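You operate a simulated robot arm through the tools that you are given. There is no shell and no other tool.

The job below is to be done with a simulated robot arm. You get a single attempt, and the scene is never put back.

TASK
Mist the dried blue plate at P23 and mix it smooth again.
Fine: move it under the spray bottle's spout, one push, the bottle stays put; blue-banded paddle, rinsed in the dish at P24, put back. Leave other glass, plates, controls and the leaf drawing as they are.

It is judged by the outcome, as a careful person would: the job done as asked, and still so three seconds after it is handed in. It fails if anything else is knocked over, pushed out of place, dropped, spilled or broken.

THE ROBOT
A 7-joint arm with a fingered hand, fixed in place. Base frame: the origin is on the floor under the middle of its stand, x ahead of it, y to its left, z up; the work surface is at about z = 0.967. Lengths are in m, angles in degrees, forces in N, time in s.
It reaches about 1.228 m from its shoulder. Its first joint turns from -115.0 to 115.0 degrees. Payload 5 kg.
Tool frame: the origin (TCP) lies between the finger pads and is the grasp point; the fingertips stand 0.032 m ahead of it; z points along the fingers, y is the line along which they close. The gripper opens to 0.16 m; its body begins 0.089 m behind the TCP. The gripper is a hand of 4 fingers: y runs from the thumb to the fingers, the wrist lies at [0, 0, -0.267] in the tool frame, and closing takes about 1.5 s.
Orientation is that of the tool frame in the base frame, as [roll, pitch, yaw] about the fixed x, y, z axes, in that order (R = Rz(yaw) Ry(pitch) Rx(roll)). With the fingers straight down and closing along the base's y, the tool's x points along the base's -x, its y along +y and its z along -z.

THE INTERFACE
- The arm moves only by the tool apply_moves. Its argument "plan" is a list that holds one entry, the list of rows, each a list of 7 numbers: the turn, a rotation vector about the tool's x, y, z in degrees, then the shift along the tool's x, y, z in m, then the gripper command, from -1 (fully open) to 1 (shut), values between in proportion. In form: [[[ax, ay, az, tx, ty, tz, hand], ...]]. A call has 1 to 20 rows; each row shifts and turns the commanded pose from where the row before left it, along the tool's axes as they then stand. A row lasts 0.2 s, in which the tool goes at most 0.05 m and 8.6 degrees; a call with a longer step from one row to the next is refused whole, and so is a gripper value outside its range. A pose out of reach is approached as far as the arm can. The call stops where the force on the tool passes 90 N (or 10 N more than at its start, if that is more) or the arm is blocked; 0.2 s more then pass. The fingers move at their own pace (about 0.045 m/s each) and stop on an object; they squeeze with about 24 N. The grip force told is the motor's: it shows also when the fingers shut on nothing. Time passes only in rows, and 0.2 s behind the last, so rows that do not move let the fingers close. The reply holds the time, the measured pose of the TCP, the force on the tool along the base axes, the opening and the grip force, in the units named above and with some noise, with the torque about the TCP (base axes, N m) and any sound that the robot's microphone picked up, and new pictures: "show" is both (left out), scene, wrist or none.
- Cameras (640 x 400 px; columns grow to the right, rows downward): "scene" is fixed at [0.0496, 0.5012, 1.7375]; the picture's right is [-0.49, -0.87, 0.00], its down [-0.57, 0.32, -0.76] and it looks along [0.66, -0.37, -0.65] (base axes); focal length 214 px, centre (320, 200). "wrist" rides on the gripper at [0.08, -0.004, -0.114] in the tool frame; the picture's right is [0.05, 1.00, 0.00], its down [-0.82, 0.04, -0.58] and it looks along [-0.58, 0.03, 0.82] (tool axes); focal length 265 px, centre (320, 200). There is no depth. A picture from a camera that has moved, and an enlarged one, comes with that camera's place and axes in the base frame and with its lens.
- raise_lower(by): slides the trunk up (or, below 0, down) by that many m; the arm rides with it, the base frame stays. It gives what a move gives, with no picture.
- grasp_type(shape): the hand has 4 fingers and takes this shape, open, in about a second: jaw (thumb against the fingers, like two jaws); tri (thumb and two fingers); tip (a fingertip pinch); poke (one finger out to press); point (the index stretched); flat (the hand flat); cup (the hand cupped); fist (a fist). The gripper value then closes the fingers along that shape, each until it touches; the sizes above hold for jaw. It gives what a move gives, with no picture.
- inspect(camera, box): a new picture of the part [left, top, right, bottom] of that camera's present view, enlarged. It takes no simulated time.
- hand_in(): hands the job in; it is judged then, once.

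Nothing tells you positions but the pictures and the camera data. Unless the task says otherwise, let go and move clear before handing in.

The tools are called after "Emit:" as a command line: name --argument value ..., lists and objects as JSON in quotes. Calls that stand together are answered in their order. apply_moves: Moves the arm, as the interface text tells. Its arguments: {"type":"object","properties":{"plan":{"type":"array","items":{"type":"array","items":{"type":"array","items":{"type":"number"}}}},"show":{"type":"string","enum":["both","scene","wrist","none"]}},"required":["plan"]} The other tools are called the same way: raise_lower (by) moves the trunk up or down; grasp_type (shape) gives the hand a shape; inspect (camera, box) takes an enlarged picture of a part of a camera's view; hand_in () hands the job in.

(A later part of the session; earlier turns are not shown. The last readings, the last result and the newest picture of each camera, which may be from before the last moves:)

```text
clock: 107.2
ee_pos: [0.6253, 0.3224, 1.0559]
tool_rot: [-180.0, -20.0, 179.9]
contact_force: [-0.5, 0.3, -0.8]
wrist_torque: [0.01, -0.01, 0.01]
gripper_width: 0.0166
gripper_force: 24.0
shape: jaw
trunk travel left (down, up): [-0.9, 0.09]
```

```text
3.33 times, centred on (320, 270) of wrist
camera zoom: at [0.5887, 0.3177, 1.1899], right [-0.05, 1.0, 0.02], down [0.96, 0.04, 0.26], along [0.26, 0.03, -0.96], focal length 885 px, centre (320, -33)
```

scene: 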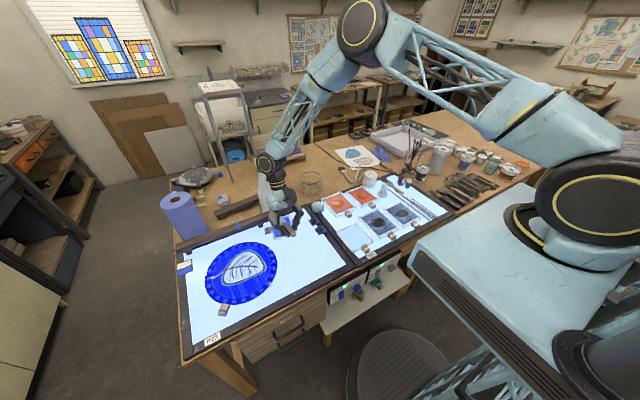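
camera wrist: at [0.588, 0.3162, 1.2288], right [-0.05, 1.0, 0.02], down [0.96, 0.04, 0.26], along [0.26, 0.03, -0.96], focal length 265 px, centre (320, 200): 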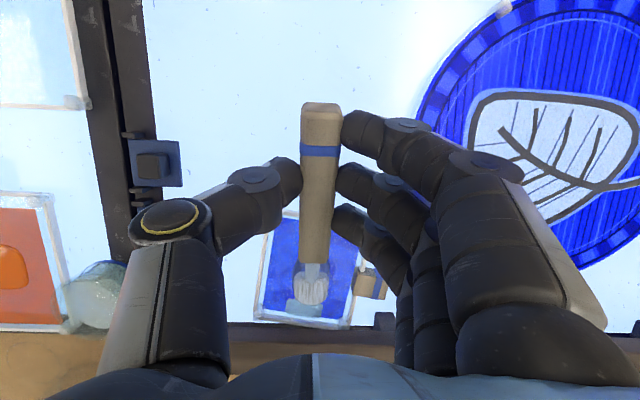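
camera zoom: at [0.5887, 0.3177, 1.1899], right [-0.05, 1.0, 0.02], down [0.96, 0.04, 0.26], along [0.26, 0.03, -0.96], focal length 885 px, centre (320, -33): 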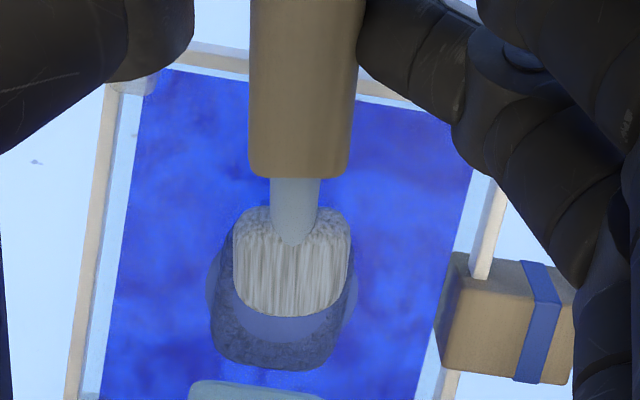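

The head is just above the blob. I'll lower in 3 mm steps until light contact.

Emit:
apply_moves --plan '[[[0, 0, 0, -0.00103, 0, 0.00282, 0.95], [0, 0, 0, -0.00103, 0, 0.00282, 0.95], [0, 0, 0, 0, 0, 0, 0.95]]]' --show "none"

Emit:
apply_moves --plan '[[[0, 0, 0, -0.00069, 0, 0.00188, 0.95], [0, 0, 0, 0, 0, 0, 0.95]]]' --show "none"

Emit:
inspect --camera "wrist" --box '[240, 210, 400, 330]'

```text
clock: 108.0
ee_pos: [0.6248, 0.3217, 1.0495]
tool_rot: [180.0, -20.1, 179.9]
contact_force: [-0.2, 0.7, 1.4]
wrist_torque: [0.07, -0.19, 0.03]
gripper_width: 0.0167
gripper_force: 24.1
shape: jaw
trunk travel left (down, up): [-0.9, 0.09]
```

```text
clock: 108.6
ee_pos: [0.6259, 0.3221, 1.0472]
tool_rot: [180.0, -20.0, 180.0]
contact_force: [0.2, 0.4, 1.7]
wrist_torque: [0.03, -0.27, 0.02]
gripper_width: 0.017
gripper_force: 24.2
shape: jaw
trunk travel left (down, up): [-0.9, 0.09]
```

```text
3.33 times, centred on (320, 270) of wrist
camera zoom: at [0.5884, 0.3179, 1.1821], right [-0.05, 1.0, 0.02], down [0.96, 0.04, 0.26], along [0.26, 0.03, -0.96], focal length 885 px, centre (320, -33)
```

zoom: 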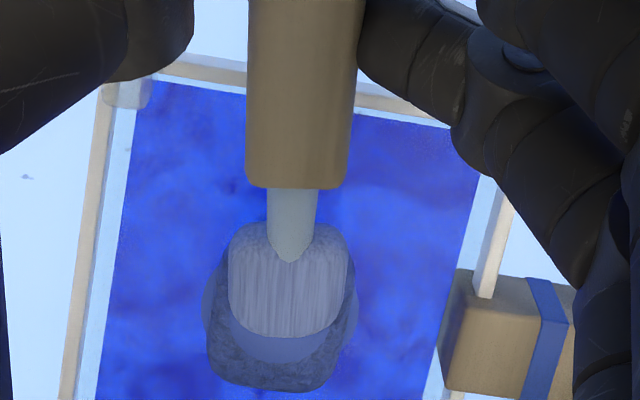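

There's light contact (about 2–3 N). I'll begin stirring with slow circles over the blob and look at the effect.

Emit:
apply_moves --plan '[[[0, 0, 0, -0.01316, 0, -0.00479, 0.95], [0, 0, 0, 0.00179, 0.007, 0.00065, 0.95], [0, 0, 0, 0.00479, 0.0051, 0.00174, 0.95], [0, 0, 0, 0.00658, 0.0019, 0.00239, 0.95], [0, 0, 0, 0.00658, -0.0019, 0.00239, 0.95], [0, 0, 0, 0.00479, -0.0051, 0.00174, 0.95], [0, 0, 0, 0.00179, -0.007, 0.00065, 0.95], [0, 0, 0, -0.00179, -0.007, -0.00065, 0.95], [0, 0, 0, -0.00479, -0.0051, -0.00174, 0.95], [0, 0, 0, -0.00658, -0.0019, -0.00239, 0.95], [0, 0, 0, -0.00658, 0.0019, -0.00239, 0.95], [0, 0, 0, -0.00479, 0.0051, -0.00174, 0.95], [0, 0, 0, -0.00179, 0.007, -0.00065, 0.95], [0, 0, 0, 0, 0, 0, 0.95]]]' --show "none"

Emit:
inspect --camera "wrist" --box '[240, 210, 400, 330]'

Emit:
inspect --camera "scene" --box '[250, 190, 330, 250]'

```text
clock: 111.6
ee_pos: [0.6386, 0.3205, 1.0483]
tool_rot: [180.0, -19.9, -180.0]
contact_force: [-0.4, -1.1, 0.7]
wrist_torque: [0.0, -0.16, -0.01]
gripper_width: 0.0169
gripper_force: 23.9
shape: jaw
trunk travel left (down, up): [-0.9, 0.09]
```

```text
3.33 times, centred on (320, 270) of wrist
camera zoom: at [0.6021, 0.3166, 1.1831], right [-0.05, 1.0, 0.02], down [0.96, 0.04, 0.26], along [0.26, 0.03, -0.96], focal length 885 px, centre (320, -33)
```

zoom: 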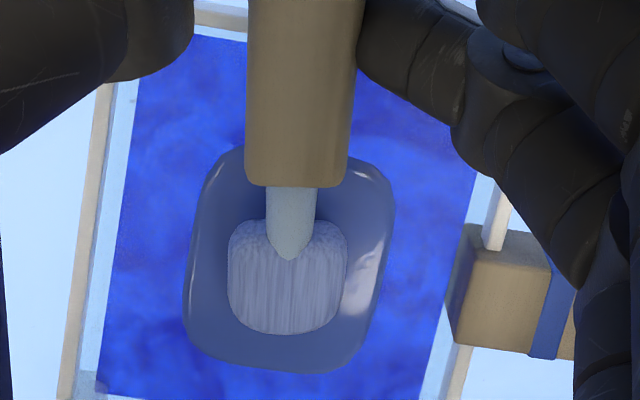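

```text
6.67 times, centred on (290, 220) of scene
camera zoom: at [0.0496, 0.5012, 1.7375], right [-0.49, -0.87, 0.0], down [-0.57, 0.32, -0.76], along [0.66, -0.37, -0.65], focal length 1430 px, centre (520, 67)
```

zoom: 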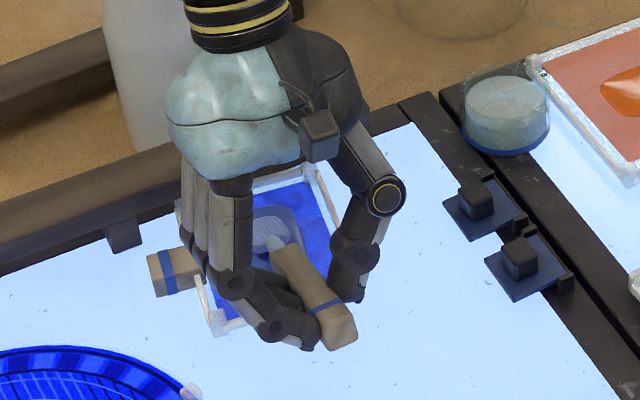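

The blob has turned into a smooth, glossy pool and the separate puddle is gone. I'll stir two more gentle circles to be thorough.

Emit:
apply_moves --plan '[[[0, 0, 0, 0.00179, 0.007, 0.00065, 0.95], [0, 0, 0, 0.00479, 0.0051, 0.00174, 0.95], [0, 0, 0, 0.00658, 0.0019, 0.00239, 0.95], [0, 0, 0, 0.00658, -0.0019, 0.00239, 0.95], [0, 0, 0, 0.00479, -0.0051, 0.00174, 0.95], [0, 0, 0, 0.00179, -0.007, 0.00065, 0.95], [0, 0, 0, -0.00179, -0.007, -0.00065, 0.95], [0, 0, 0, -0.00479, -0.0051, -0.00174, 0.95], [0, 0, 0, -0.00658, -0.0019, -0.00239, 0.95], [0, 0, 0, -0.00658, 0.0019, -0.00239, 0.95], [0, 0, 0, -0.00479, 0.0051, -0.00174, 0.95], [0, 0, 0, -0.00179, 0.007, -0.00065, 0.95], [0, 0, 0, 0, 0, 0, 0.95]]]' --show "none"

Emit:
apply_moves --plan '[[[0, 0, 0, 0.00179, 0.007, 0.00065, 0.95], [0, 0, 0, 0.00479, 0.0051, 0.00174, 0.95], [0, 0, 0, 0.00658, 0.0019, 0.00239, 0.95], [0, 0, 0, 0.00658, -0.0019, 0.00239, 0.95], [0, 0, 0, 0.00479, -0.0051, 0.00174, 0.95], [0, 0, 0, 0.00179, -0.007, 0.00065, 0.95], [0, 0, 0, -0.00179, -0.007, -0.00065, 0.95], [0, 0, 0, -0.00479, -0.0051, -0.00174, 0.95], [0, 0, 0, -0.00658, -0.0019, -0.00239, 0.95], [0, 0, 0, -0.00658, 0.0019, -0.00239, 0.95], [0, 0, 0, -0.00479, 0.0051, -0.00174, 0.95], [0, 0, 0, -0.00179, 0.007, -0.00065, 0.95], [0, 0, 0, 0.01316, 0, 0.00479, 0.95], [0, 0, 0, 0, 0, 0, 0.95]]]' --show "none"

Emit:
inspect --camera "wrist" --box '[220, 190, 420, 340]'

```text
clock: 114.4
ee_pos: [0.6396, 0.3213, 1.0467]
tool_rot: [-180.0, -20.0, -180.0]
contact_force: [0.5, -0.6, 0.5]
wrist_torque: [0.02, -0.23, -0.03]
gripper_width: 0.0164
gripper_force: 24.1
shape: jaw
trunk travel left (down, up): [-0.9, 0.09]
```

```text
clock: 117.4
ee_pos: [0.6243, 0.3221, 1.0466]
tool_rot: [179.9, -20.0, -180.0]
contact_force: [-0.4, 0.5, 0.6]
wrist_torque: [0.01, -0.18, 0.0]
gripper_width: 0.0165
gripper_force: 24.1
shape: jaw
trunk travel left (down, up): [-0.9, 0.09]
```

```text
2.67 times, centred on (320, 265) of wrist
camera zoom: at [0.5881, 0.318, 1.1813], right [-0.05, 1.0, 0.02], down [0.96, 0.04, 0.26], along [0.26, 0.03, -0.96], focal length 708 px, centre (320, 27)
```

zoom: 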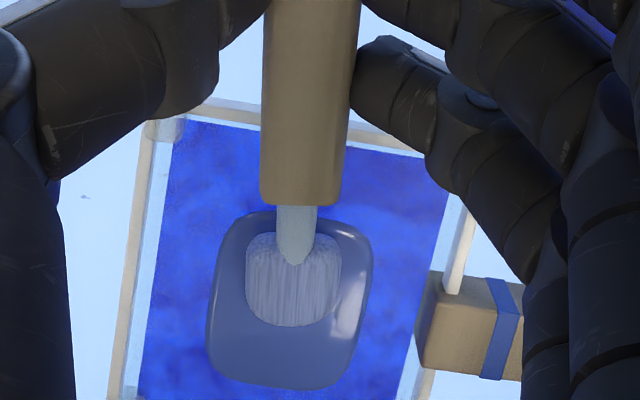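

The paint looks smooth and glossy. I'll lift the paddle straight up and check the plate.

Emit:
apply_moves --plan '[[[0, 0, 0, 0.0034, 0, -0.0094, 0.95], [0, 0, 0, 0.0068, 0, -0.0188, 0.95], [0, 0, 0, 0.0103, 0, -0.0282, 0.95], [0, 0, 0, 0.0103, 0, -0.0282, 0.95], [0, 0, 0, 0.0103, 0, -0.0282, 0.95], [0, 0, 0, 0, 0, 0, 0.95]]]' --show "both"

Emit:
inspect --camera "wrist" --box '[220, 190, 420, 340]'

Emit:
inspect --camera "scene" --box '[250, 190, 330, 250]'

```text
clock: 118.8
ee_pos: [0.6243, 0.3207, 1.1686]
tool_rot: [180.0, -20.0, 179.9]
contact_force: [-0.5, 0.1, 0.3]
wrist_torque: [-0.03, 0.05, 0.03]
gripper_width: 0.0166
gripper_force: 23.6
shape: jaw
trunk travel left (down, up): [-0.9, 0.09]
camera wrist: at [0.5875, 0.3178, 1.3034], right [-0.05, 1.0, 0.02], down [0.96, 0.04, 0.26], along [0.26, 0.03, -0.96], focal length 265 px, centre (320, 200)
```

scene: 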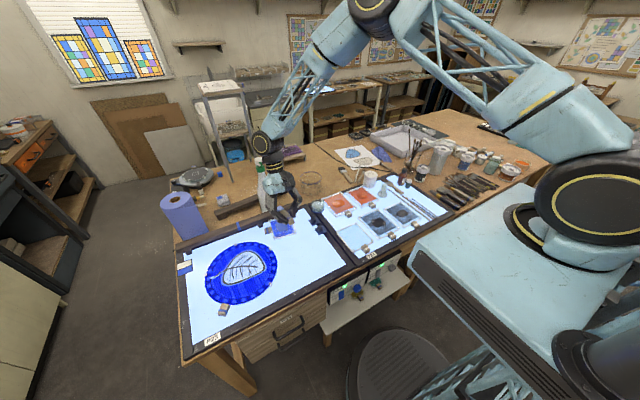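
wrist: 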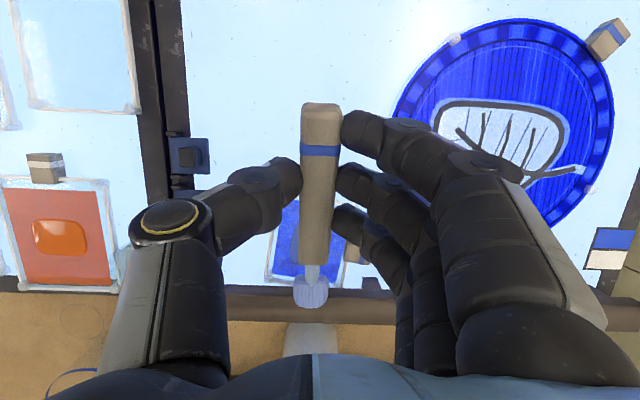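

```text
2.67 times, centred on (320, 265) of wrist
camera zoom: at [0.5875, 0.3178, 1.3034], right [-0.05, 1.0, 0.02], down [0.96, 0.04, 0.26], along [0.26, 0.03, -0.96], focal length 708 px, centre (320, 27)
```

zoom: 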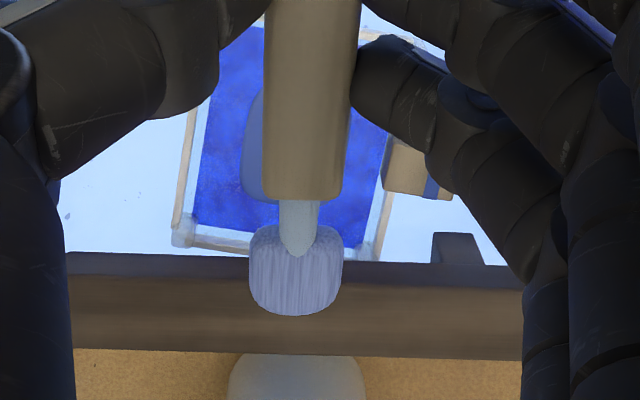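

```text
6.67 times, centred on (290, 220) of scene
camera zoom: at [0.0496, 0.5012, 1.7375], right [-0.49, -0.87, 0.0], down [-0.57, 0.32, -0.76], along [0.66, -0.37, -0.65], focal length 1430 px, centre (520, 67)
```

zoom: 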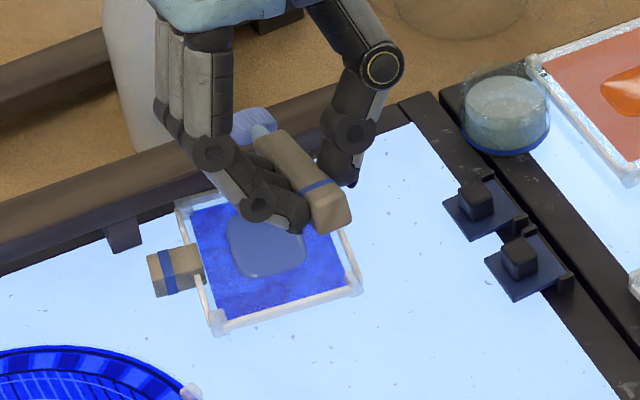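

The mixed paint is a smooth pool and the head is tinted blue. Now to the dish: I'll move sideways in y, then increase the tilt to 45°.

Emit:
apply_moves --plan '[[[0, 0, 0, 0, -0.0424, 0, 0.95], [0, 0, 0, 0, -0.0424, 0, 0.95], [0, 0, 0, 0, -0.0424, 0, 0.95], [0, 0, 0, 0, -0.0424, 0, 0.95], [0, 0, 0, 0, -0.0424, 0, 0.95], [0, 8.5, 0, 0, 0, 0, 0.95], [0, 8.5, 0, 0, 0, 0, 0.95], [0, 8, 0, 0, 0, 0, 0.95], [0, 0, 0, 0, 0, 0, 0.95], [0, 0, 0, 0, 0, 0, 0.95]]]' --show "both"

Emit:
inspect --camera "scene" --box '[270, 150, 370, 250]'

Emit:
inspect --camera "wrist" --box '[220, 190, 420, 340]'

```text
clock: 121.0
ee_pos: [0.6249, 0.1092, 1.1669]
tool_rot: [-180.0, -45.2, -180.0]
contact_force: [-0.2, 0.3, -0.9]
wrist_torque: [0.02, -0.02, 0.04]
gripper_width: 0.0165
gripper_force: 24.0
shape: jaw
trunk travel left (down, up): [-0.9, 0.09]
camera wrist: at [0.6494, 0.1061, 1.3044], right [-0.04, 1.0, 0.04], down [0.98, 0.04, -0.17], along [-0.17, 0.03, -0.98], focal length 265 px, centre (320, 200)
```

scene: 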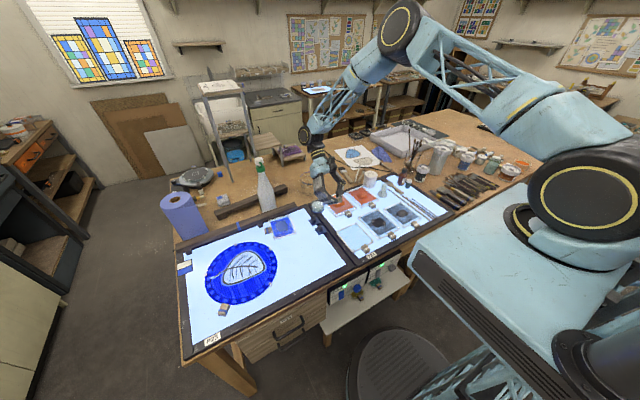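
wrist: 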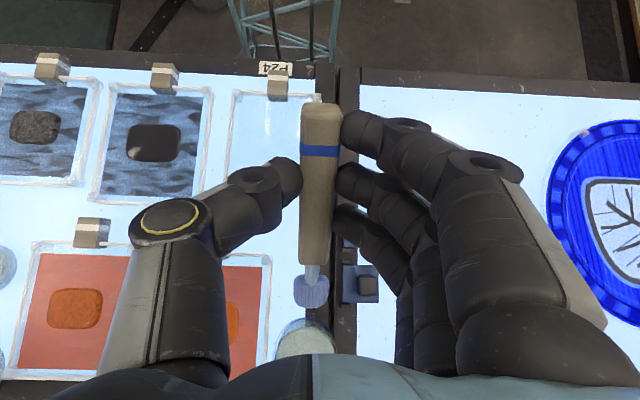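

```text
4.00 times, centred on (320, 200) of scene
camera zoom: at [0.0496, 0.5012, 1.7375], right [-0.49, -0.87, 0.0], down [-0.57, 0.32, -0.76], along [0.66, -0.37, -0.65], focal length 858 px, centre (320, 200)
```

zoom: 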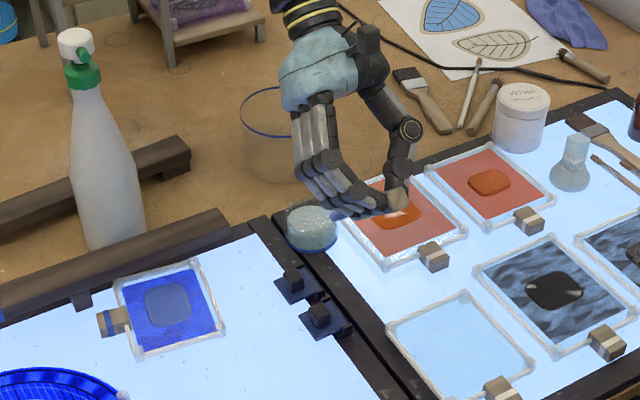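

```text
2.67 times, centred on (320, 265) of wrist
camera zoom: at [0.6494, 0.1061, 1.3044], right [-0.04, 1.0, 0.04], down [0.98, 0.04, -0.17], along [-0.17, 0.03, -0.98], focal length 708 px, centre (320, 27)
```

zoom: 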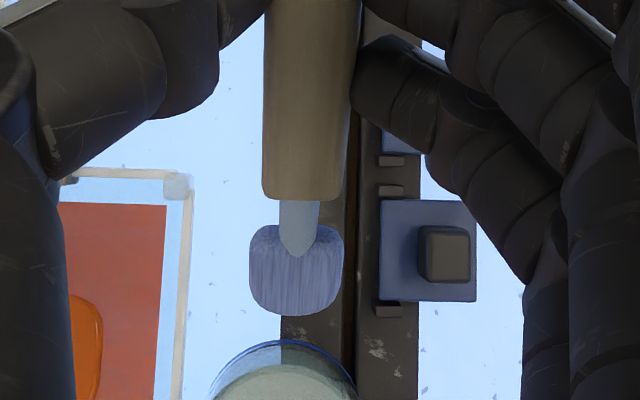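

The dish's centre is confirmed at about (0.769, 0.103). I'll tilt to 50° and move the head to hover above the dish.

Emit:
apply_moves --plan '[[[0, 5, 0, 0, 0, 0, 0.95], [0, 0, 0, -0.0219, -0.0013, -0.0215, 0.95], [0, 0, 0, -0.0219, -0.0013, -0.0215, 0.95], [0, 0, 0, -0.0219, -0.0013, -0.0215, 0.95], [0, 0, 0, 0, 0, 0, 0.95], [0, 0, 0, 0, 0, 0, 0.95]]]' --show "both"

Emit:
inspect --camera "scene" --box '[290, 170, 354, 230]'

Emit:
inspect --camera "wrist" --box '[240, 220, 400, 340]'

```text
clock: 122.4
ee_pos: [0.7182, 0.1036, 1.1579]
tool_rot: [-180.0, -50.0, 180.0]
contact_force: [0.3, 0.2, -0.4]
wrist_torque: [-0.01, 0.03, -0.01]
gripper_width: 0.0164
gripper_force: 24.2
shape: jaw
trunk travel left (down, up): [-0.9, 0.09]
camera wrist: at [0.753, 0.1002, 1.2928], right [-0.03, 1.0, 0.04], down [0.97, 0.04, -0.25], along [-0.26, 0.03, -0.97], focal length 265 px, centre (320, 200)
```

scene: 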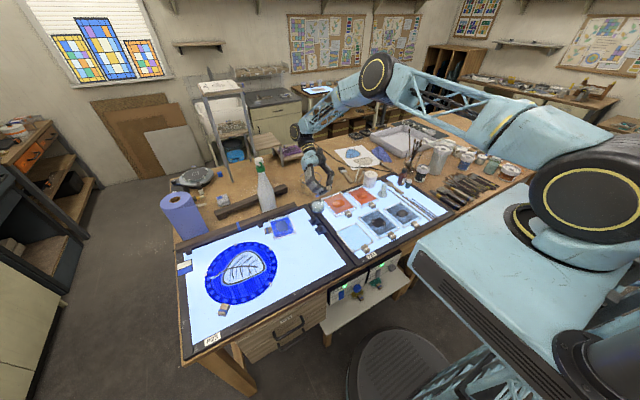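
wrist: 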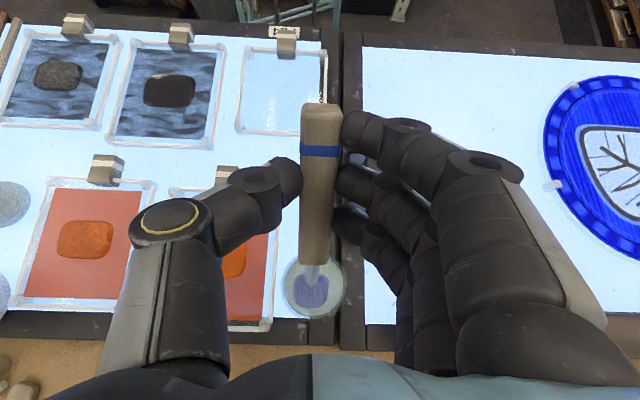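

```text
6.67 times, centred on (322, 200) of scene
camera zoom: at [0.0496, 0.5012, 1.7375], right [-0.49, -0.87, 0.0], down [-0.57, 0.32, -0.76], along [0.66, -0.37, -0.65], focal length 1430 px, centre (307, 200)
```

zoom: 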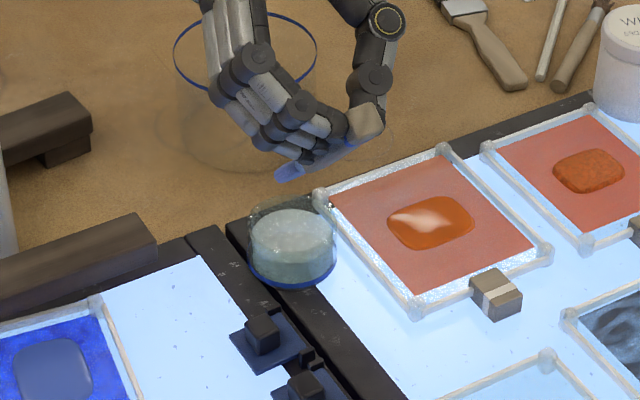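

```text
3.33 times, centred on (320, 280) of wrist
camera zoom: at [0.753, 0.1002, 1.2928], right [-0.03, 1.0, 0.04], down [0.97, 0.04, -0.25], along [-0.26, 0.03, -0.97], focal length 885 px, centre (320, -67)
```

zoom: 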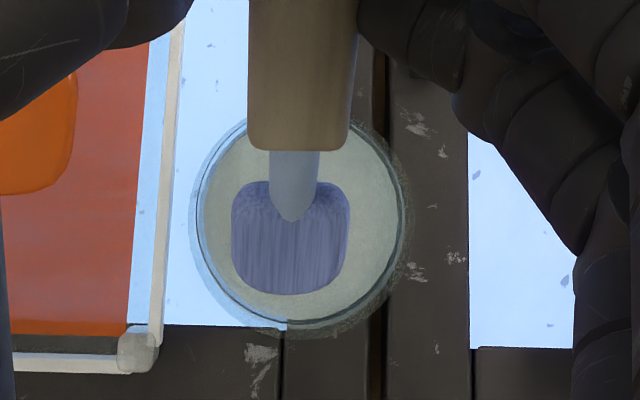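

The head is centred over the water. I'll lower it into the dish.

Emit:
apply_moves --plan '[[[0, 0, 0, -0.0153, 0, 0.0129, 0.95], [0, 0, 0, -0.0153, 0, 0.0129, 0.95], [0, 0, 0, -0.0138, 0, 0.0116, 0.95], [0, 0, 0, 0, 0, 0, 0.95]]]' --show "none"

Emit:
inspect --camera "wrist" --box '[240, 220, 400, 340]'

Emit:
inspect --camera "scene" --box '[290, 170, 354, 230]'

```text
clock: 123.4
ee_pos: [0.7157, 0.1057, 1.1006]
tool_rot: [180.0, -50.0, 180.0]
contact_force: [-0.5, -0.2, -1.1]
wrist_torque: [0.0, 0.0, -0.02]
gripper_width: 0.0167
gripper_force: 23.8
shape: jaw
trunk travel left (down, up): [-0.9, 0.09]
```

```text
3.33 times, centred on (320, 280) of wrist
camera zoom: at [0.7507, 0.1013, 1.2358], right [-0.03, 1.0, 0.04], down [0.97, 0.04, -0.25], along [-0.25, 0.03, -0.97], focal length 885 px, centre (320, -67)
```

zoom: 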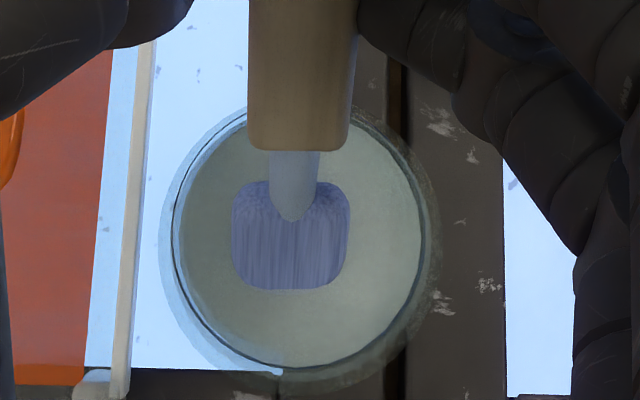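

```text
6.67 times, centred on (322, 200) of scene
camera zoom: at [0.0496, 0.5012, 1.7375], right [-0.49, -0.87, 0.0], down [-0.57, 0.32, -0.76], along [0.66, -0.37, -0.65], focal length 1430 px, centre (307, 200)
```

zoom: 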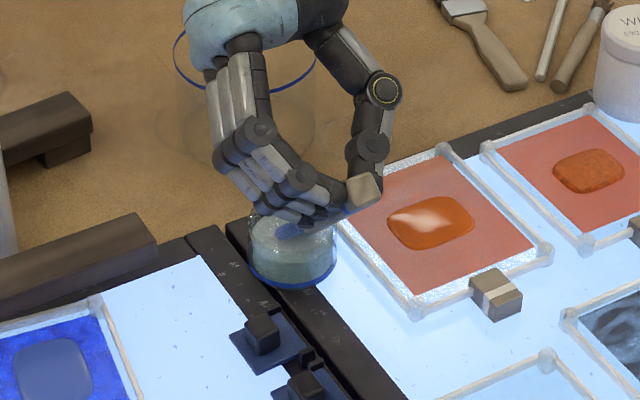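

The head is in the water and nothing is touched. I'll go 4 mm deeper and swirl gently.

Emit:
apply_moves --plan '[[[0, 0, 0, -0.0031, 0, 0.0026, 0.95], [0, 0, 0, 0, 0, 0, 0.95]]]' --show "none"

Emit:
apply_moves --plan '[[[0, 0, 0, 0, 0.005, 0, 0.95], [0, 0, 0, 0.0039, 0.002, 0.0046, 0.95], [0, 0, 0, 0.0026, -0.003, 0.0031, 0.95], [0, 0, 0, 0, -0.005, 0, 0.95], [0, 0, 0, -0.0013, -0.005, -0.0015, 0.95], [0, 0, 0, -0.0039, -0.001, -0.0046, 0.95], [0, 0, 0, -0.0026, 0.004, -0.0031, 0.95], [0, 0, 0, 0.0013, 0.006, 0.0015, 0.95], [0, 0, 0, 0.0039, 0.002, 0.0046, 0.95], [0, 0, 0, 0.0026, -0.003, 0.0031, 0.95], [0, 0, 0, 0, -0.005, 0, 0.95], [0, 0, 0, -0.0013, -0.005, -0.0015, 0.95], [0, 0, 0, -0.0039, -0.001, -0.0046, 0.95], [0, 0, 0, -0.0013, 0.004, -0.0015, 0.95], [0, 0, 0, 0, 0.005, 0, 0.95], [0, 0, 0, 0, 0, 0, 0.95]]]' --show "none"

Emit:
inspect --camera "wrist" --box '[240, 220, 400, 340]'

Emit:
inspect --camera "scene" --box '[290, 170, 354, 230]'

```text
clock: 124.0
ee_pos: [0.7158, 0.1061, 1.0951]
tool_rot: [-180.0, -50.0, -179.9]
contact_force: [0.0, 0.7, -0.7]
wrist_torque: [0.01, 0.0, 0.01]
gripper_width: 0.0167
gripper_force: 23.7
shape: jaw
trunk travel left (down, up): [-0.9, 0.09]
```

```text
clock: 127.4
ee_pos: [0.7167, 0.1049, 1.0966]
tool_rot: [-179.9, -50.1, -180.0]
contact_force: [-0.4, 0.4, -0.5]
wrist_torque: [0.0, -0.03, 0.0]
gripper_width: 0.0167
gripper_force: 24.1
shape: jaw
trunk travel left (down, up): [-0.9, 0.09]
```

```text
3.33 times, centred on (320, 280) of wrist
camera zoom: at [0.7521, 0.1014, 1.2308], right [-0.03, 1.0, 0.04], down [0.97, 0.04, -0.25], along [-0.25, 0.03, -0.97], focal length 885 px, centre (320, -67)
```

zoom: 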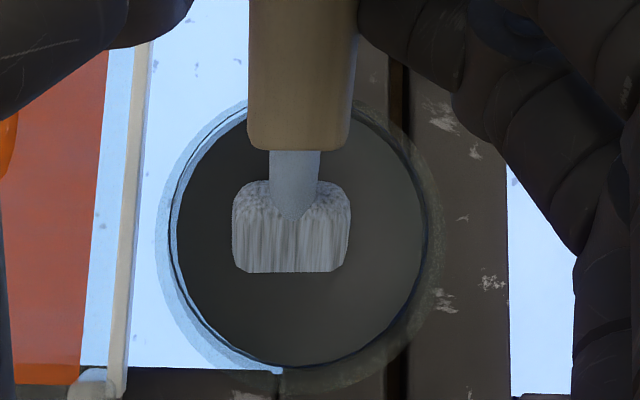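

```text
6.67 times, centred on (322, 200) of scene
camera zoom: at [0.0496, 0.5012, 1.7375], right [-0.49, -0.87, 0.0], down [-0.57, 0.32, -0.76], along [0.66, -0.37, -0.65], focal length 1430 px, centre (307, 200)
```

zoom: 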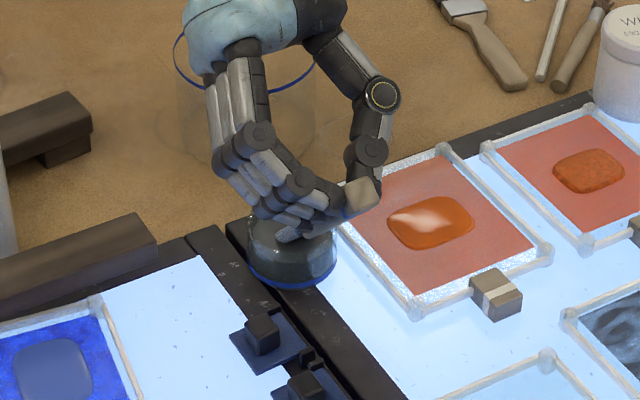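

The water turned dark and the head is clean. I'll lift straight out, let it drip a moment over the dish, and check the head.

Emit:
apply_moves --plan '[[[0, 0, 0, 0.0077, 0, -0.0064, 0.95], [0, 0, 0, 0.0115, 0, -0.0096, 0.95], [0, 0, 0, 0.0153, 0, -0.0129, 0.95], [0, 0, 0, 0.0153, 0, -0.0129, 0.95], [0, 0, 0, 0, 0, 0, 0.95], [0, 0, 0, 0, 0, 0, 0.95], [0, 0, 0, 0, 0, 0, 0.95], [0, 0, 0, 0, 0, 0, 0.95], [0, 0, 0, 0, 0, 0, 0.95]]]' --show "wrist"

Emit:
inspect --camera "wrist" --box '[240, 220, 400, 340]'

Emit:
inspect --camera "scene" --box '[250, 160, 354, 250]'

```text
clock: 129.4
ee_pos: [0.7174, 0.1043, 1.1606]
tool_rot: [179.9, -50.0, -180.0]
contact_force: [-0.5, 0.3, -0.5]
wrist_torque: [0.02, -0.04, 0.0]
gripper_width: 0.0167
gripper_force: 24.2
shape: jaw
trunk travel left (down, up): [-0.9, 0.09]
camera wrist: at [0.7528, 0.1008, 1.2958], right [-0.03, 1.0, 0.04], down [0.97, 0.04, -0.25], along [-0.26, 0.03, -0.97], focal length 265 px, centre (320, 200)
```

wrist: 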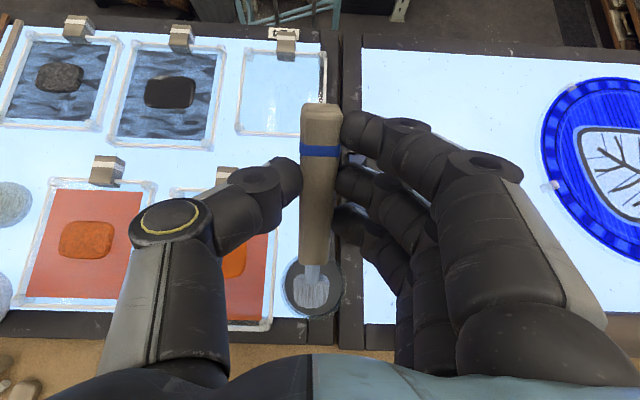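

```text
3.33 times, centred on (320, 280) of wrist
camera zoom: at [0.7528, 0.1008, 1.2958], right [-0.03, 1.0, 0.04], down [0.97, 0.04, -0.25], along [-0.26, 0.03, -0.97], focal length 885 px, centre (320, -67)
```

zoom: 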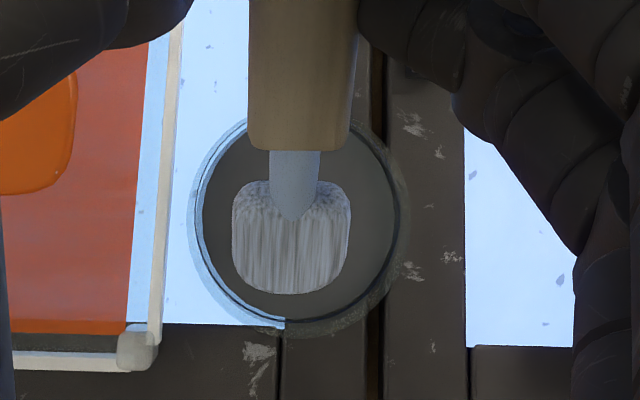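

```text
4.44 times, centred on (302, 205) of scene
camera zoom: at [0.0496, 0.5012, 1.7375], right [-0.49, -0.87, 0.0], down [-0.57, 0.32, -0.76], along [0.66, -0.37, -0.65], focal length 953 px, centre (400, 178)
```

zoom: 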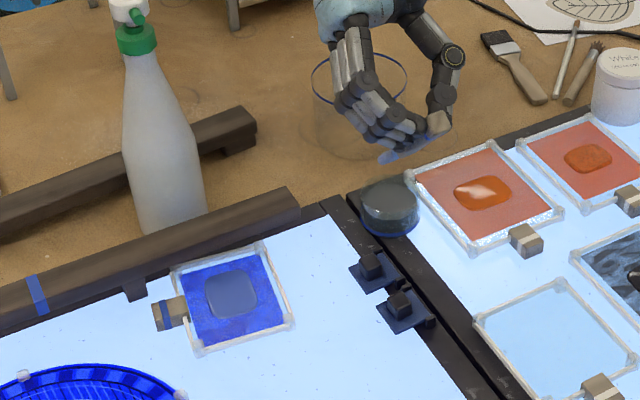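

The top of the head is clean; I'll zoom in on the underside from the scene camera to make sure.

Emit:
inspect --camera "scene" --box '[296, 182, 328, 206]'

Emit:
inspect --camera "scene" --box '[268, 208, 312, 245]'

```text
16.00 times, centred on (312, 194) of scene
camera zoom: at [0.0496, 0.5012, 1.7375], right [-0.49, -0.87, 0.0], down [-0.57, 0.32, -0.76], along [0.66, -0.37, -0.65], focal length 3432 px, centre (448, 296)
```

zoom: 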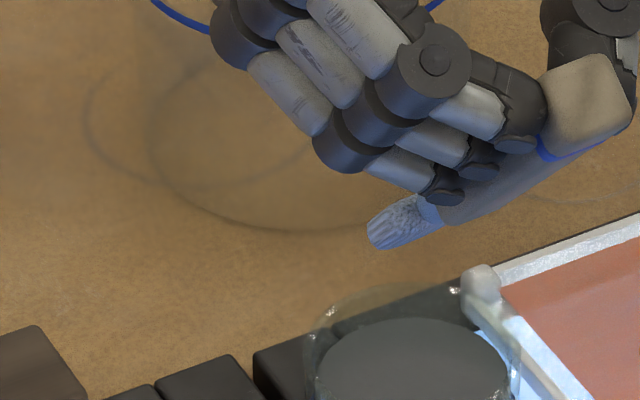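

```text
10.81 times, centred on (290, 226) of scene
camera zoom: at [0.0496, 0.5012, 1.7375], right [-0.49, -0.87, 0.0], down [-0.57, 0.32, -0.76], along [0.66, -0.37, -0.65], focal length 2319 px, centre (644, -86)
```

zoom: 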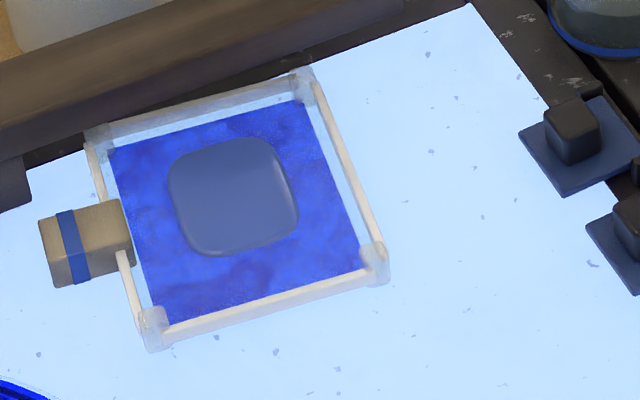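

The paddle is rinsed and the paint is smooth. Now I'll raise, level the paddle and carry it back above its original place.

Emit:
apply_moves --plan '[[[0, 0, 0, 0.0153, 0, -0.0129, 0.95], [0, 0, 0, 0.0153, 0, -0.0129, 0.95], [0, 0, 0, 0.0153, 0, -0.0129, 0.95], [0, -8.4, 0, 0, 0, 0, 0.95], [0, -8.4, 0, 0, 0, 0, 0.95], [0, -8.4, 0, 0, 0, 0, 0.95], [0, -8.4, 0, 0, 0, 0, 0.95], [0, -8.4, 0, 0, 0, 0, 0.95], [0, -8.0, 0, 0, 0, 0, 0.95], [0, 0, 0, 0, 0, 0, 0.95], [0, 0, 0, 0, 0, 0, 0.95]]]' --show "none"

Emit:
apply_moves --plan '[[[0, 0, 0, 0.0199, -0.0418, 0, 0.95], [0, 0, 0, 0.0199, -0.0418, 0, 0.95], [0, 0, 0, 0.0199, -0.0418, 0, 0.95], [0, 0, 0, 0.0199, -0.0418, 0, 0.95], [0, 0, 0, 0.0199, -0.0418, 0, 0.95], [0, 0, 0, 0.0199, -0.0418, 0, 0.95], [0, 0, 0, 0.0199, -0.0418, 0, 0.95], [0, 0, 0, 0.0199, -0.0418, 0, 0.95], [0, 0, 0, 0.0199, -0.0418, 0, 0.95], [0, 0, 0, 0.0199, -0.0418, 0, 0.95], [0, 0, 0, 0.0199, -0.0418, 0, 0.95], [0, 0, 0, 0.0199, -0.0418, 0, 0.95], [0, 0, 0, 0.0199, -0.0418, 0, 0.95], [0, 0, 0, 0, 0, 0, 0.95], [0, 0, 0, 0, 0, 0, 0.95]]]' --show "both"

```text
clock: 131.8
ee_pos: [0.7155, 0.1063, 1.2208]
tool_rot: [179.9, 0.0, -180.0]
contact_force: [-0.4, 0.5, -0.7]
wrist_torque: [0.0, 0.01, 0.0]
gripper_width: 0.0166
gripper_force: 24.2
shape: jaw
trunk travel left (down, up): [-0.9, 0.09]
```

```text
clock: 135.0
ee_pos: [0.4575, -0.4394, 1.2197]
tool_rot: [180.0, 0.0, -180.0]
contact_force: [-0.5, -0.1, -1.1]
wrist_torque: [0.01, 0.03, 0.02]
gripper_width: 0.0165
gripper_force: 24.0
shape: jaw
trunk travel left (down, up): [-0.9, 0.09]
camera wrist: at [0.3777, -0.4434, 1.334], right [-0.05, 1.0, 0.0], down [0.82, 0.04, 0.58], along [0.58, 0.03, -0.82], focal length 265 px, centre (320, 200)
```

scene: 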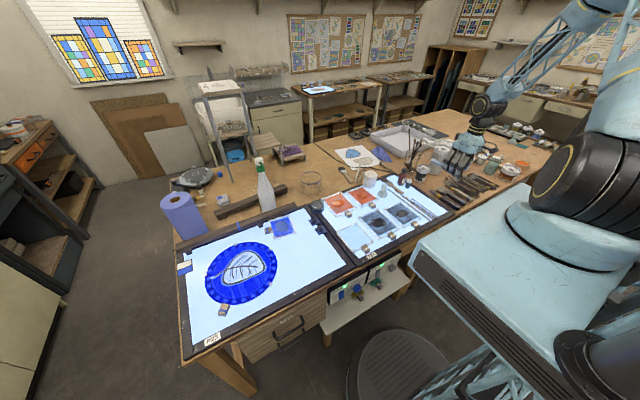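
wrist: 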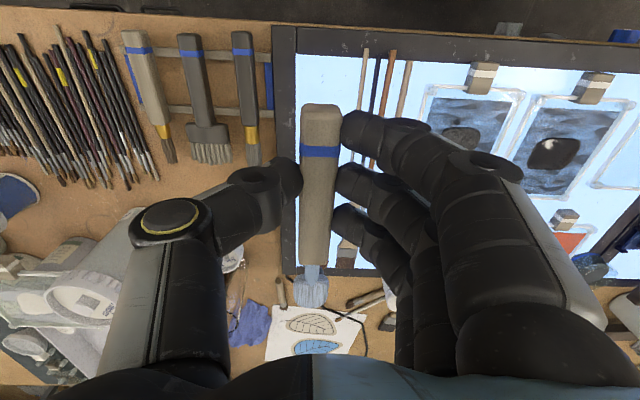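

Back above the original spot with the same pose as at pick-up. I'll descend to the recorded height and set the paddle down.

Emit:
apply_moves --plan '[[[0, 0, 0, 0, 0, 0.045, 0.95], [0, 0, 0, 0, 0, 0.045, 0.95], [0, 0, 0, 0, 0, 0.045, 0.95], [0, 0, 0, 0, 0, 0.035, 0.95], [0, 0, 0, 0, 0, 0.02, 0.95], [0, 0, 0, 0, 0, 0, 0.95], [0, 0, 0, 0, 0, 0, 0.95]]]' --show "none"

Emit:
inspect --camera "wrist" --box '[220, 60, 420, 320]'

Emit:
inspect --camera "scene" --box '[400, 160, 490, 225]'

```text
clock: 136.6
ee_pos: [0.4587, -0.4402, 1.0348]
tool_rot: [179.9, 0.0, 180.0]
contact_force: [-0.4, 0.4, -0.6]
wrist_torque: [0.03, 0.03, 0.01]
gripper_width: 0.0164
gripper_force: 23.7
shape: jaw
trunk travel left (down, up): [-0.9, 0.09]
```

```text
1.54 times, centred on (320, 190) of wrist
camera zoom: at [0.378, -0.4445, 1.1474], right [-0.05, 1.0, 0.0], down [0.82, 0.04, 0.58], along [0.58, 0.03, -0.82], focal length 408 px, centre (320, 215)
```

zoom: 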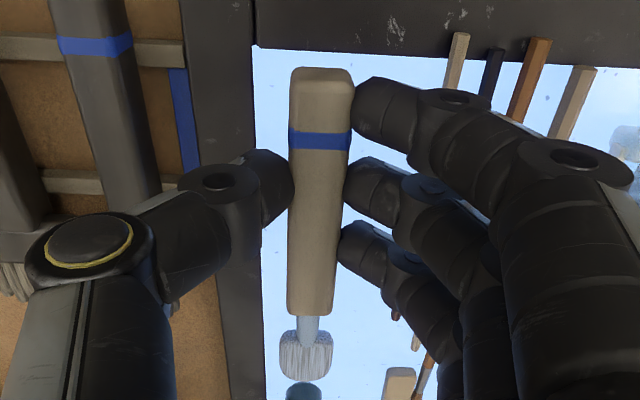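

```text
6.15 times, centred on (445, 192) of scene
camera zoom: at [0.0496, 0.5012, 1.7375], right [-0.49, -0.87, 0.0], down [-0.57, 0.32, -0.76], along [0.66, -0.37, -0.65], focal length 1320 px, centre (-449, 246)
```

zoom: 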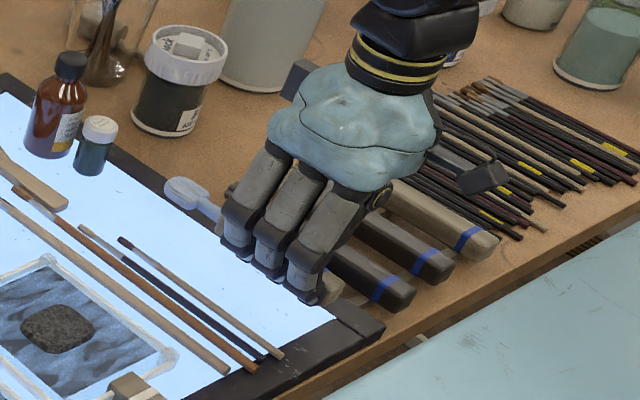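

All clear. I'll lower the last ~30 mm gently.

Emit:
apply_moves --plan '[[[0, 0, 0, 0, 0, 0.012, 0.95], [0, 0, 0, 0, 0, 0.01, 0.95], [0, 0, 0, 0, 0, 0.004, 0.95], [0, 0, 0, 0, 0, 0, 0.95]]]' --show "none"

```text
clock: 137.6
ee_pos: [0.4582, -0.4406, 1.0061]
tool_rot: [-180.0, 0.1, -179.9]
contact_force: [-0.1, 0.0, -0.9]
wrist_torque: [-0.01, 0.03, 0.01]
gripper_width: 0.0165
gripper_force: 24.5
shape: jaw
trunk travel left (down, up): [-0.9, 0.09]
```

Emit:
apply_moves --plan '[[[0, 0, 0, 0, 0, 0.0012, 0.95], [0, 0, 0, 0, 0, 0, 0.95]]]' --show "none"

Emit:
inspect --camera "wrist" --box '[220, 60, 420, 320]'

```text
clock: 138.2
ee_pos: [0.4572, -0.4388, 1.0053]
tool_rot: [180.0, 0.0, -179.9]
contact_force: [0.4, 0.1, -0.4]
wrist_torque: [0.02, 0.0, -0.03]
gripper_width: 0.0167
gripper_force: 23.7
shape: jaw
trunk travel left (down, up): [-0.9, 0.09]
```

```text
1.54 times, centred on (320, 190) of wrist
camera zoom: at [0.3775, -0.4433, 1.1197], right [-0.05, 1.0, 0.0], down [0.82, 0.04, 0.58], along [0.58, 0.03, -0.82], focal length 408 px, centre (320, 215)
```

zoom: 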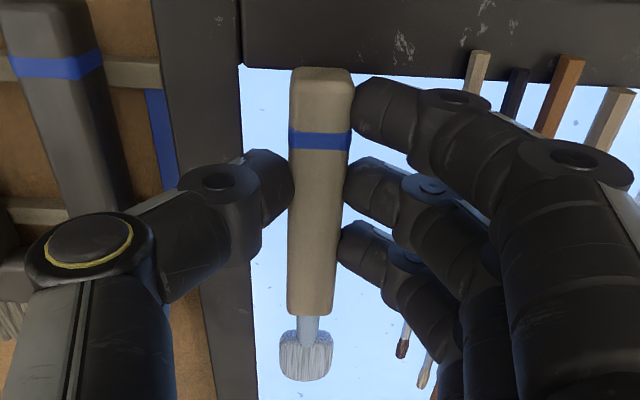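

It's at the original pick-up height and position. I'll open just enough to release and lift straight up.

Emit:
apply_moves --plan '[[[0, 0, 0, 0, 0, 0, 0.78], [0, 0, 0, 0, 0, 0, 0.7], [0, 0, 0, 0, 0, 0, 0.6], [0, 0, 0, 0, 0, 0, 0.52], [0, 0, 0, 0, 0, 0, 0.52], [0, 0, 0, 0, 0, 0, 0.52]]]' --show "none"

Emit:
inspect --camera "wrist" --box '[220, 60, 420, 320]'

```text
clock: 139.6
ee_pos: [0.4589, -0.4379, 1.0057]
tool_rot: [-179.9, 0.0, -179.9]
contact_force: [-0.2, -0.2, -0.3]
wrist_torque: [0.03, -0.01, 0.01]
gripper_width: 0.0379
gripper_force: 0.1
shape: jaw
trunk travel left (down, up): [-0.9, 0.09]
```

```text
1.54 times, centred on (320, 190) of wrist
camera zoom: at [0.3774, -0.4432, 1.1197], right [-0.05, 1.0, 0.0], down [0.82, 0.04, 0.58], along [0.58, 0.03, -0.82], focal length 408 px, centre (320, 215)
```

zoom: 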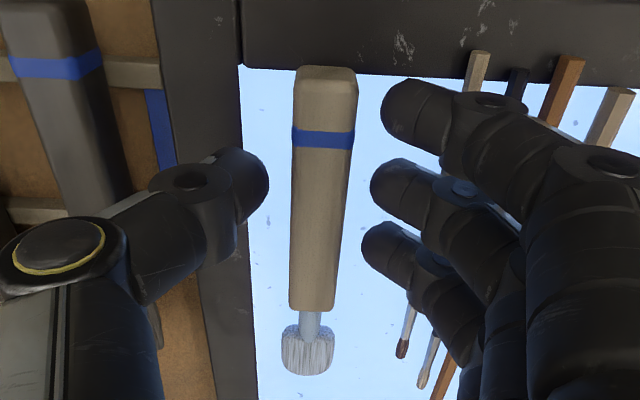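

Released and lying flat. I'll lift away and inspect the paddle and the whole scene.

Emit:
apply_moves --plan '[[[0, 0, 0, 0, 0, -0.015, 0.52], [0, 0, 0, 0, 0, -0.03, 0.52], [0, 0, 0, 0, 0, -0.045, 0.52], [0, 0, 0, 0, 0, -0.045, 0.52], [0, 0, 0, 0, 0, -0.045, 0.52], [0, 0, 0, 0, 0, -0.045, 0.52], [0, 0, 0, 0, 0, -0.045, 0], [0, 0, 0, 0, 0, -0.045, -1], [0, 0, 0, 0, 0, -0.045, -1], [0, 0, 0, 0, 0, -0.045, -1], [0, 0, 0, 0, 0, 0, -1], [0, 0, 0, 0, 0, 0, -1]]]' --show "both"

Emit:
inspect --camera "wrist" --box '[240, 20, 400, 120]'

Emit:
inspect --camera "scene" --box '[400, 170, 490, 235]'

Emit:
inspect --camera "scene" --box '[160, 150, 360, 345]'

Emit:
inspect --camera "scene" --box '[300, 170, 460, 280]'

```text
clock: 142.2
ee_pos: [0.4553, -0.4362, 1.4104]
tool_rot: [180.0, 0.0, 180.0]
contact_force: [0.0, 0.7, 0.2]
wrist_torque: [-0.04, 0.0, -0.01]
gripper_width: 0.159
gripper_force: 0.1
shape: jaw
trunk travel left (down, up): [-0.9, 0.09]
camera wrist: at [0.3761, -0.4393, 1.5239], right [-0.05, 1.0, 0.0], down [0.82, 0.04, 0.58], along [0.58, 0.03, -0.82], focal length 265 px, centre (320, 200)
```

scene: 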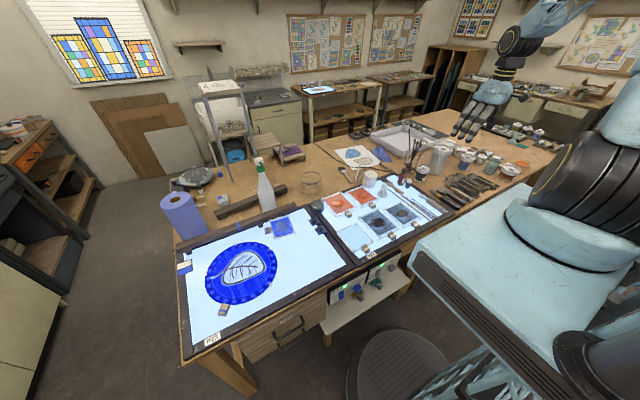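
wrist: 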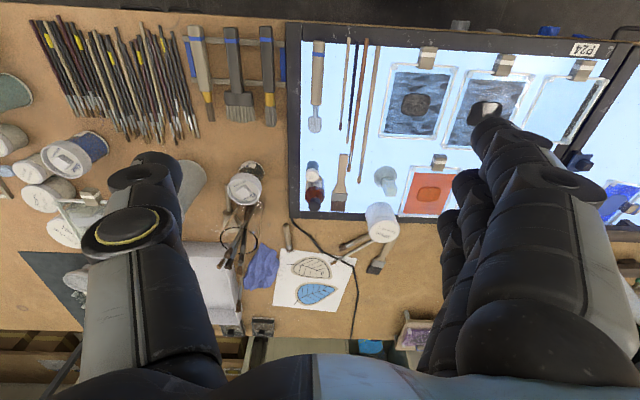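

```text
4.00 times, centred on (320, 70) of wrist
camera zoom: at [0.3761, -0.4393, 1.5239], right [-0.05, 1.0, 0.0], down [0.82, 0.04, 0.58], along [0.58, 0.03, -0.82], focal length 1062 px, centre (320, 720)
```

zoom: 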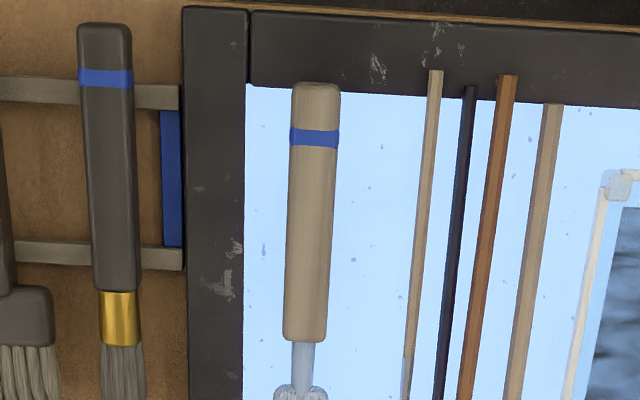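

```text
6.15 times, centred on (445, 202) of scene
camera zoom: at [0.0496, 0.5012, 1.7375], right [-0.49, -0.87, 0.0], down [-0.57, 0.32, -0.76], along [0.66, -0.37, -0.65], focal length 1320 px, centre (-449, 185)
```

zoom: 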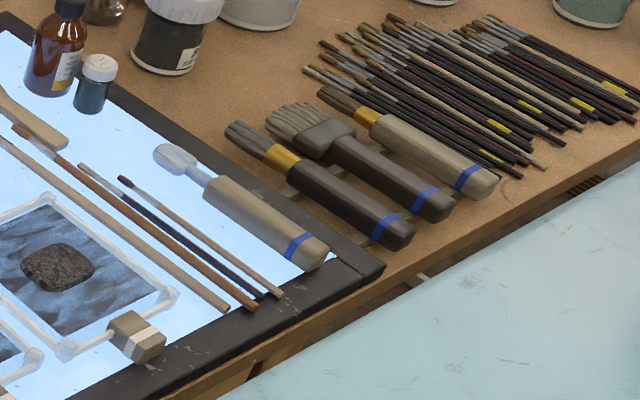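

```text
2.05 times, centred on (260, 248) of scene
camera zoom: at [0.0496, 0.5012, 1.7375], right [-0.49, -0.87, 0.0], down [-0.57, 0.32, -0.76], along [0.66, -0.37, -0.65], focal length 440 px, centre (443, 103)
```

zoom: 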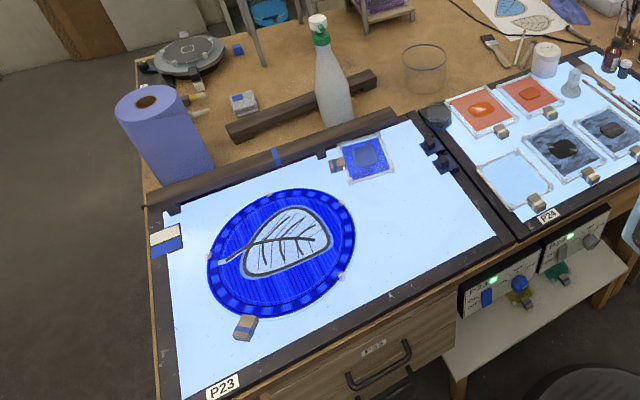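

```text
3.64 times, centred on (380, 225) of scene
camera zoom: at [0.0496, 0.5012, 1.7375], right [-0.49, -0.87, 0.0], down [-0.57, 0.32, -0.76], along [0.66, -0.37, -0.65], focal length 780 px, centre (102, 109)
```

zoom: 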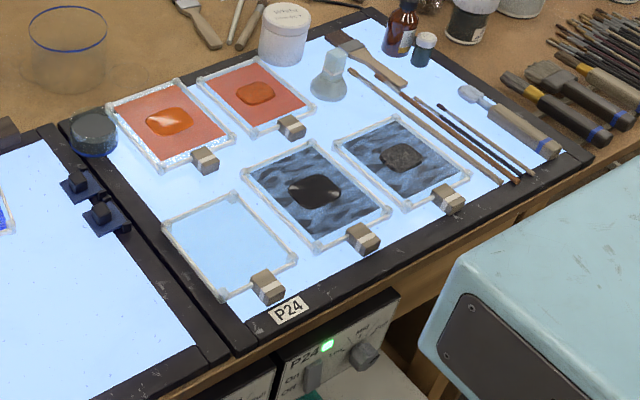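

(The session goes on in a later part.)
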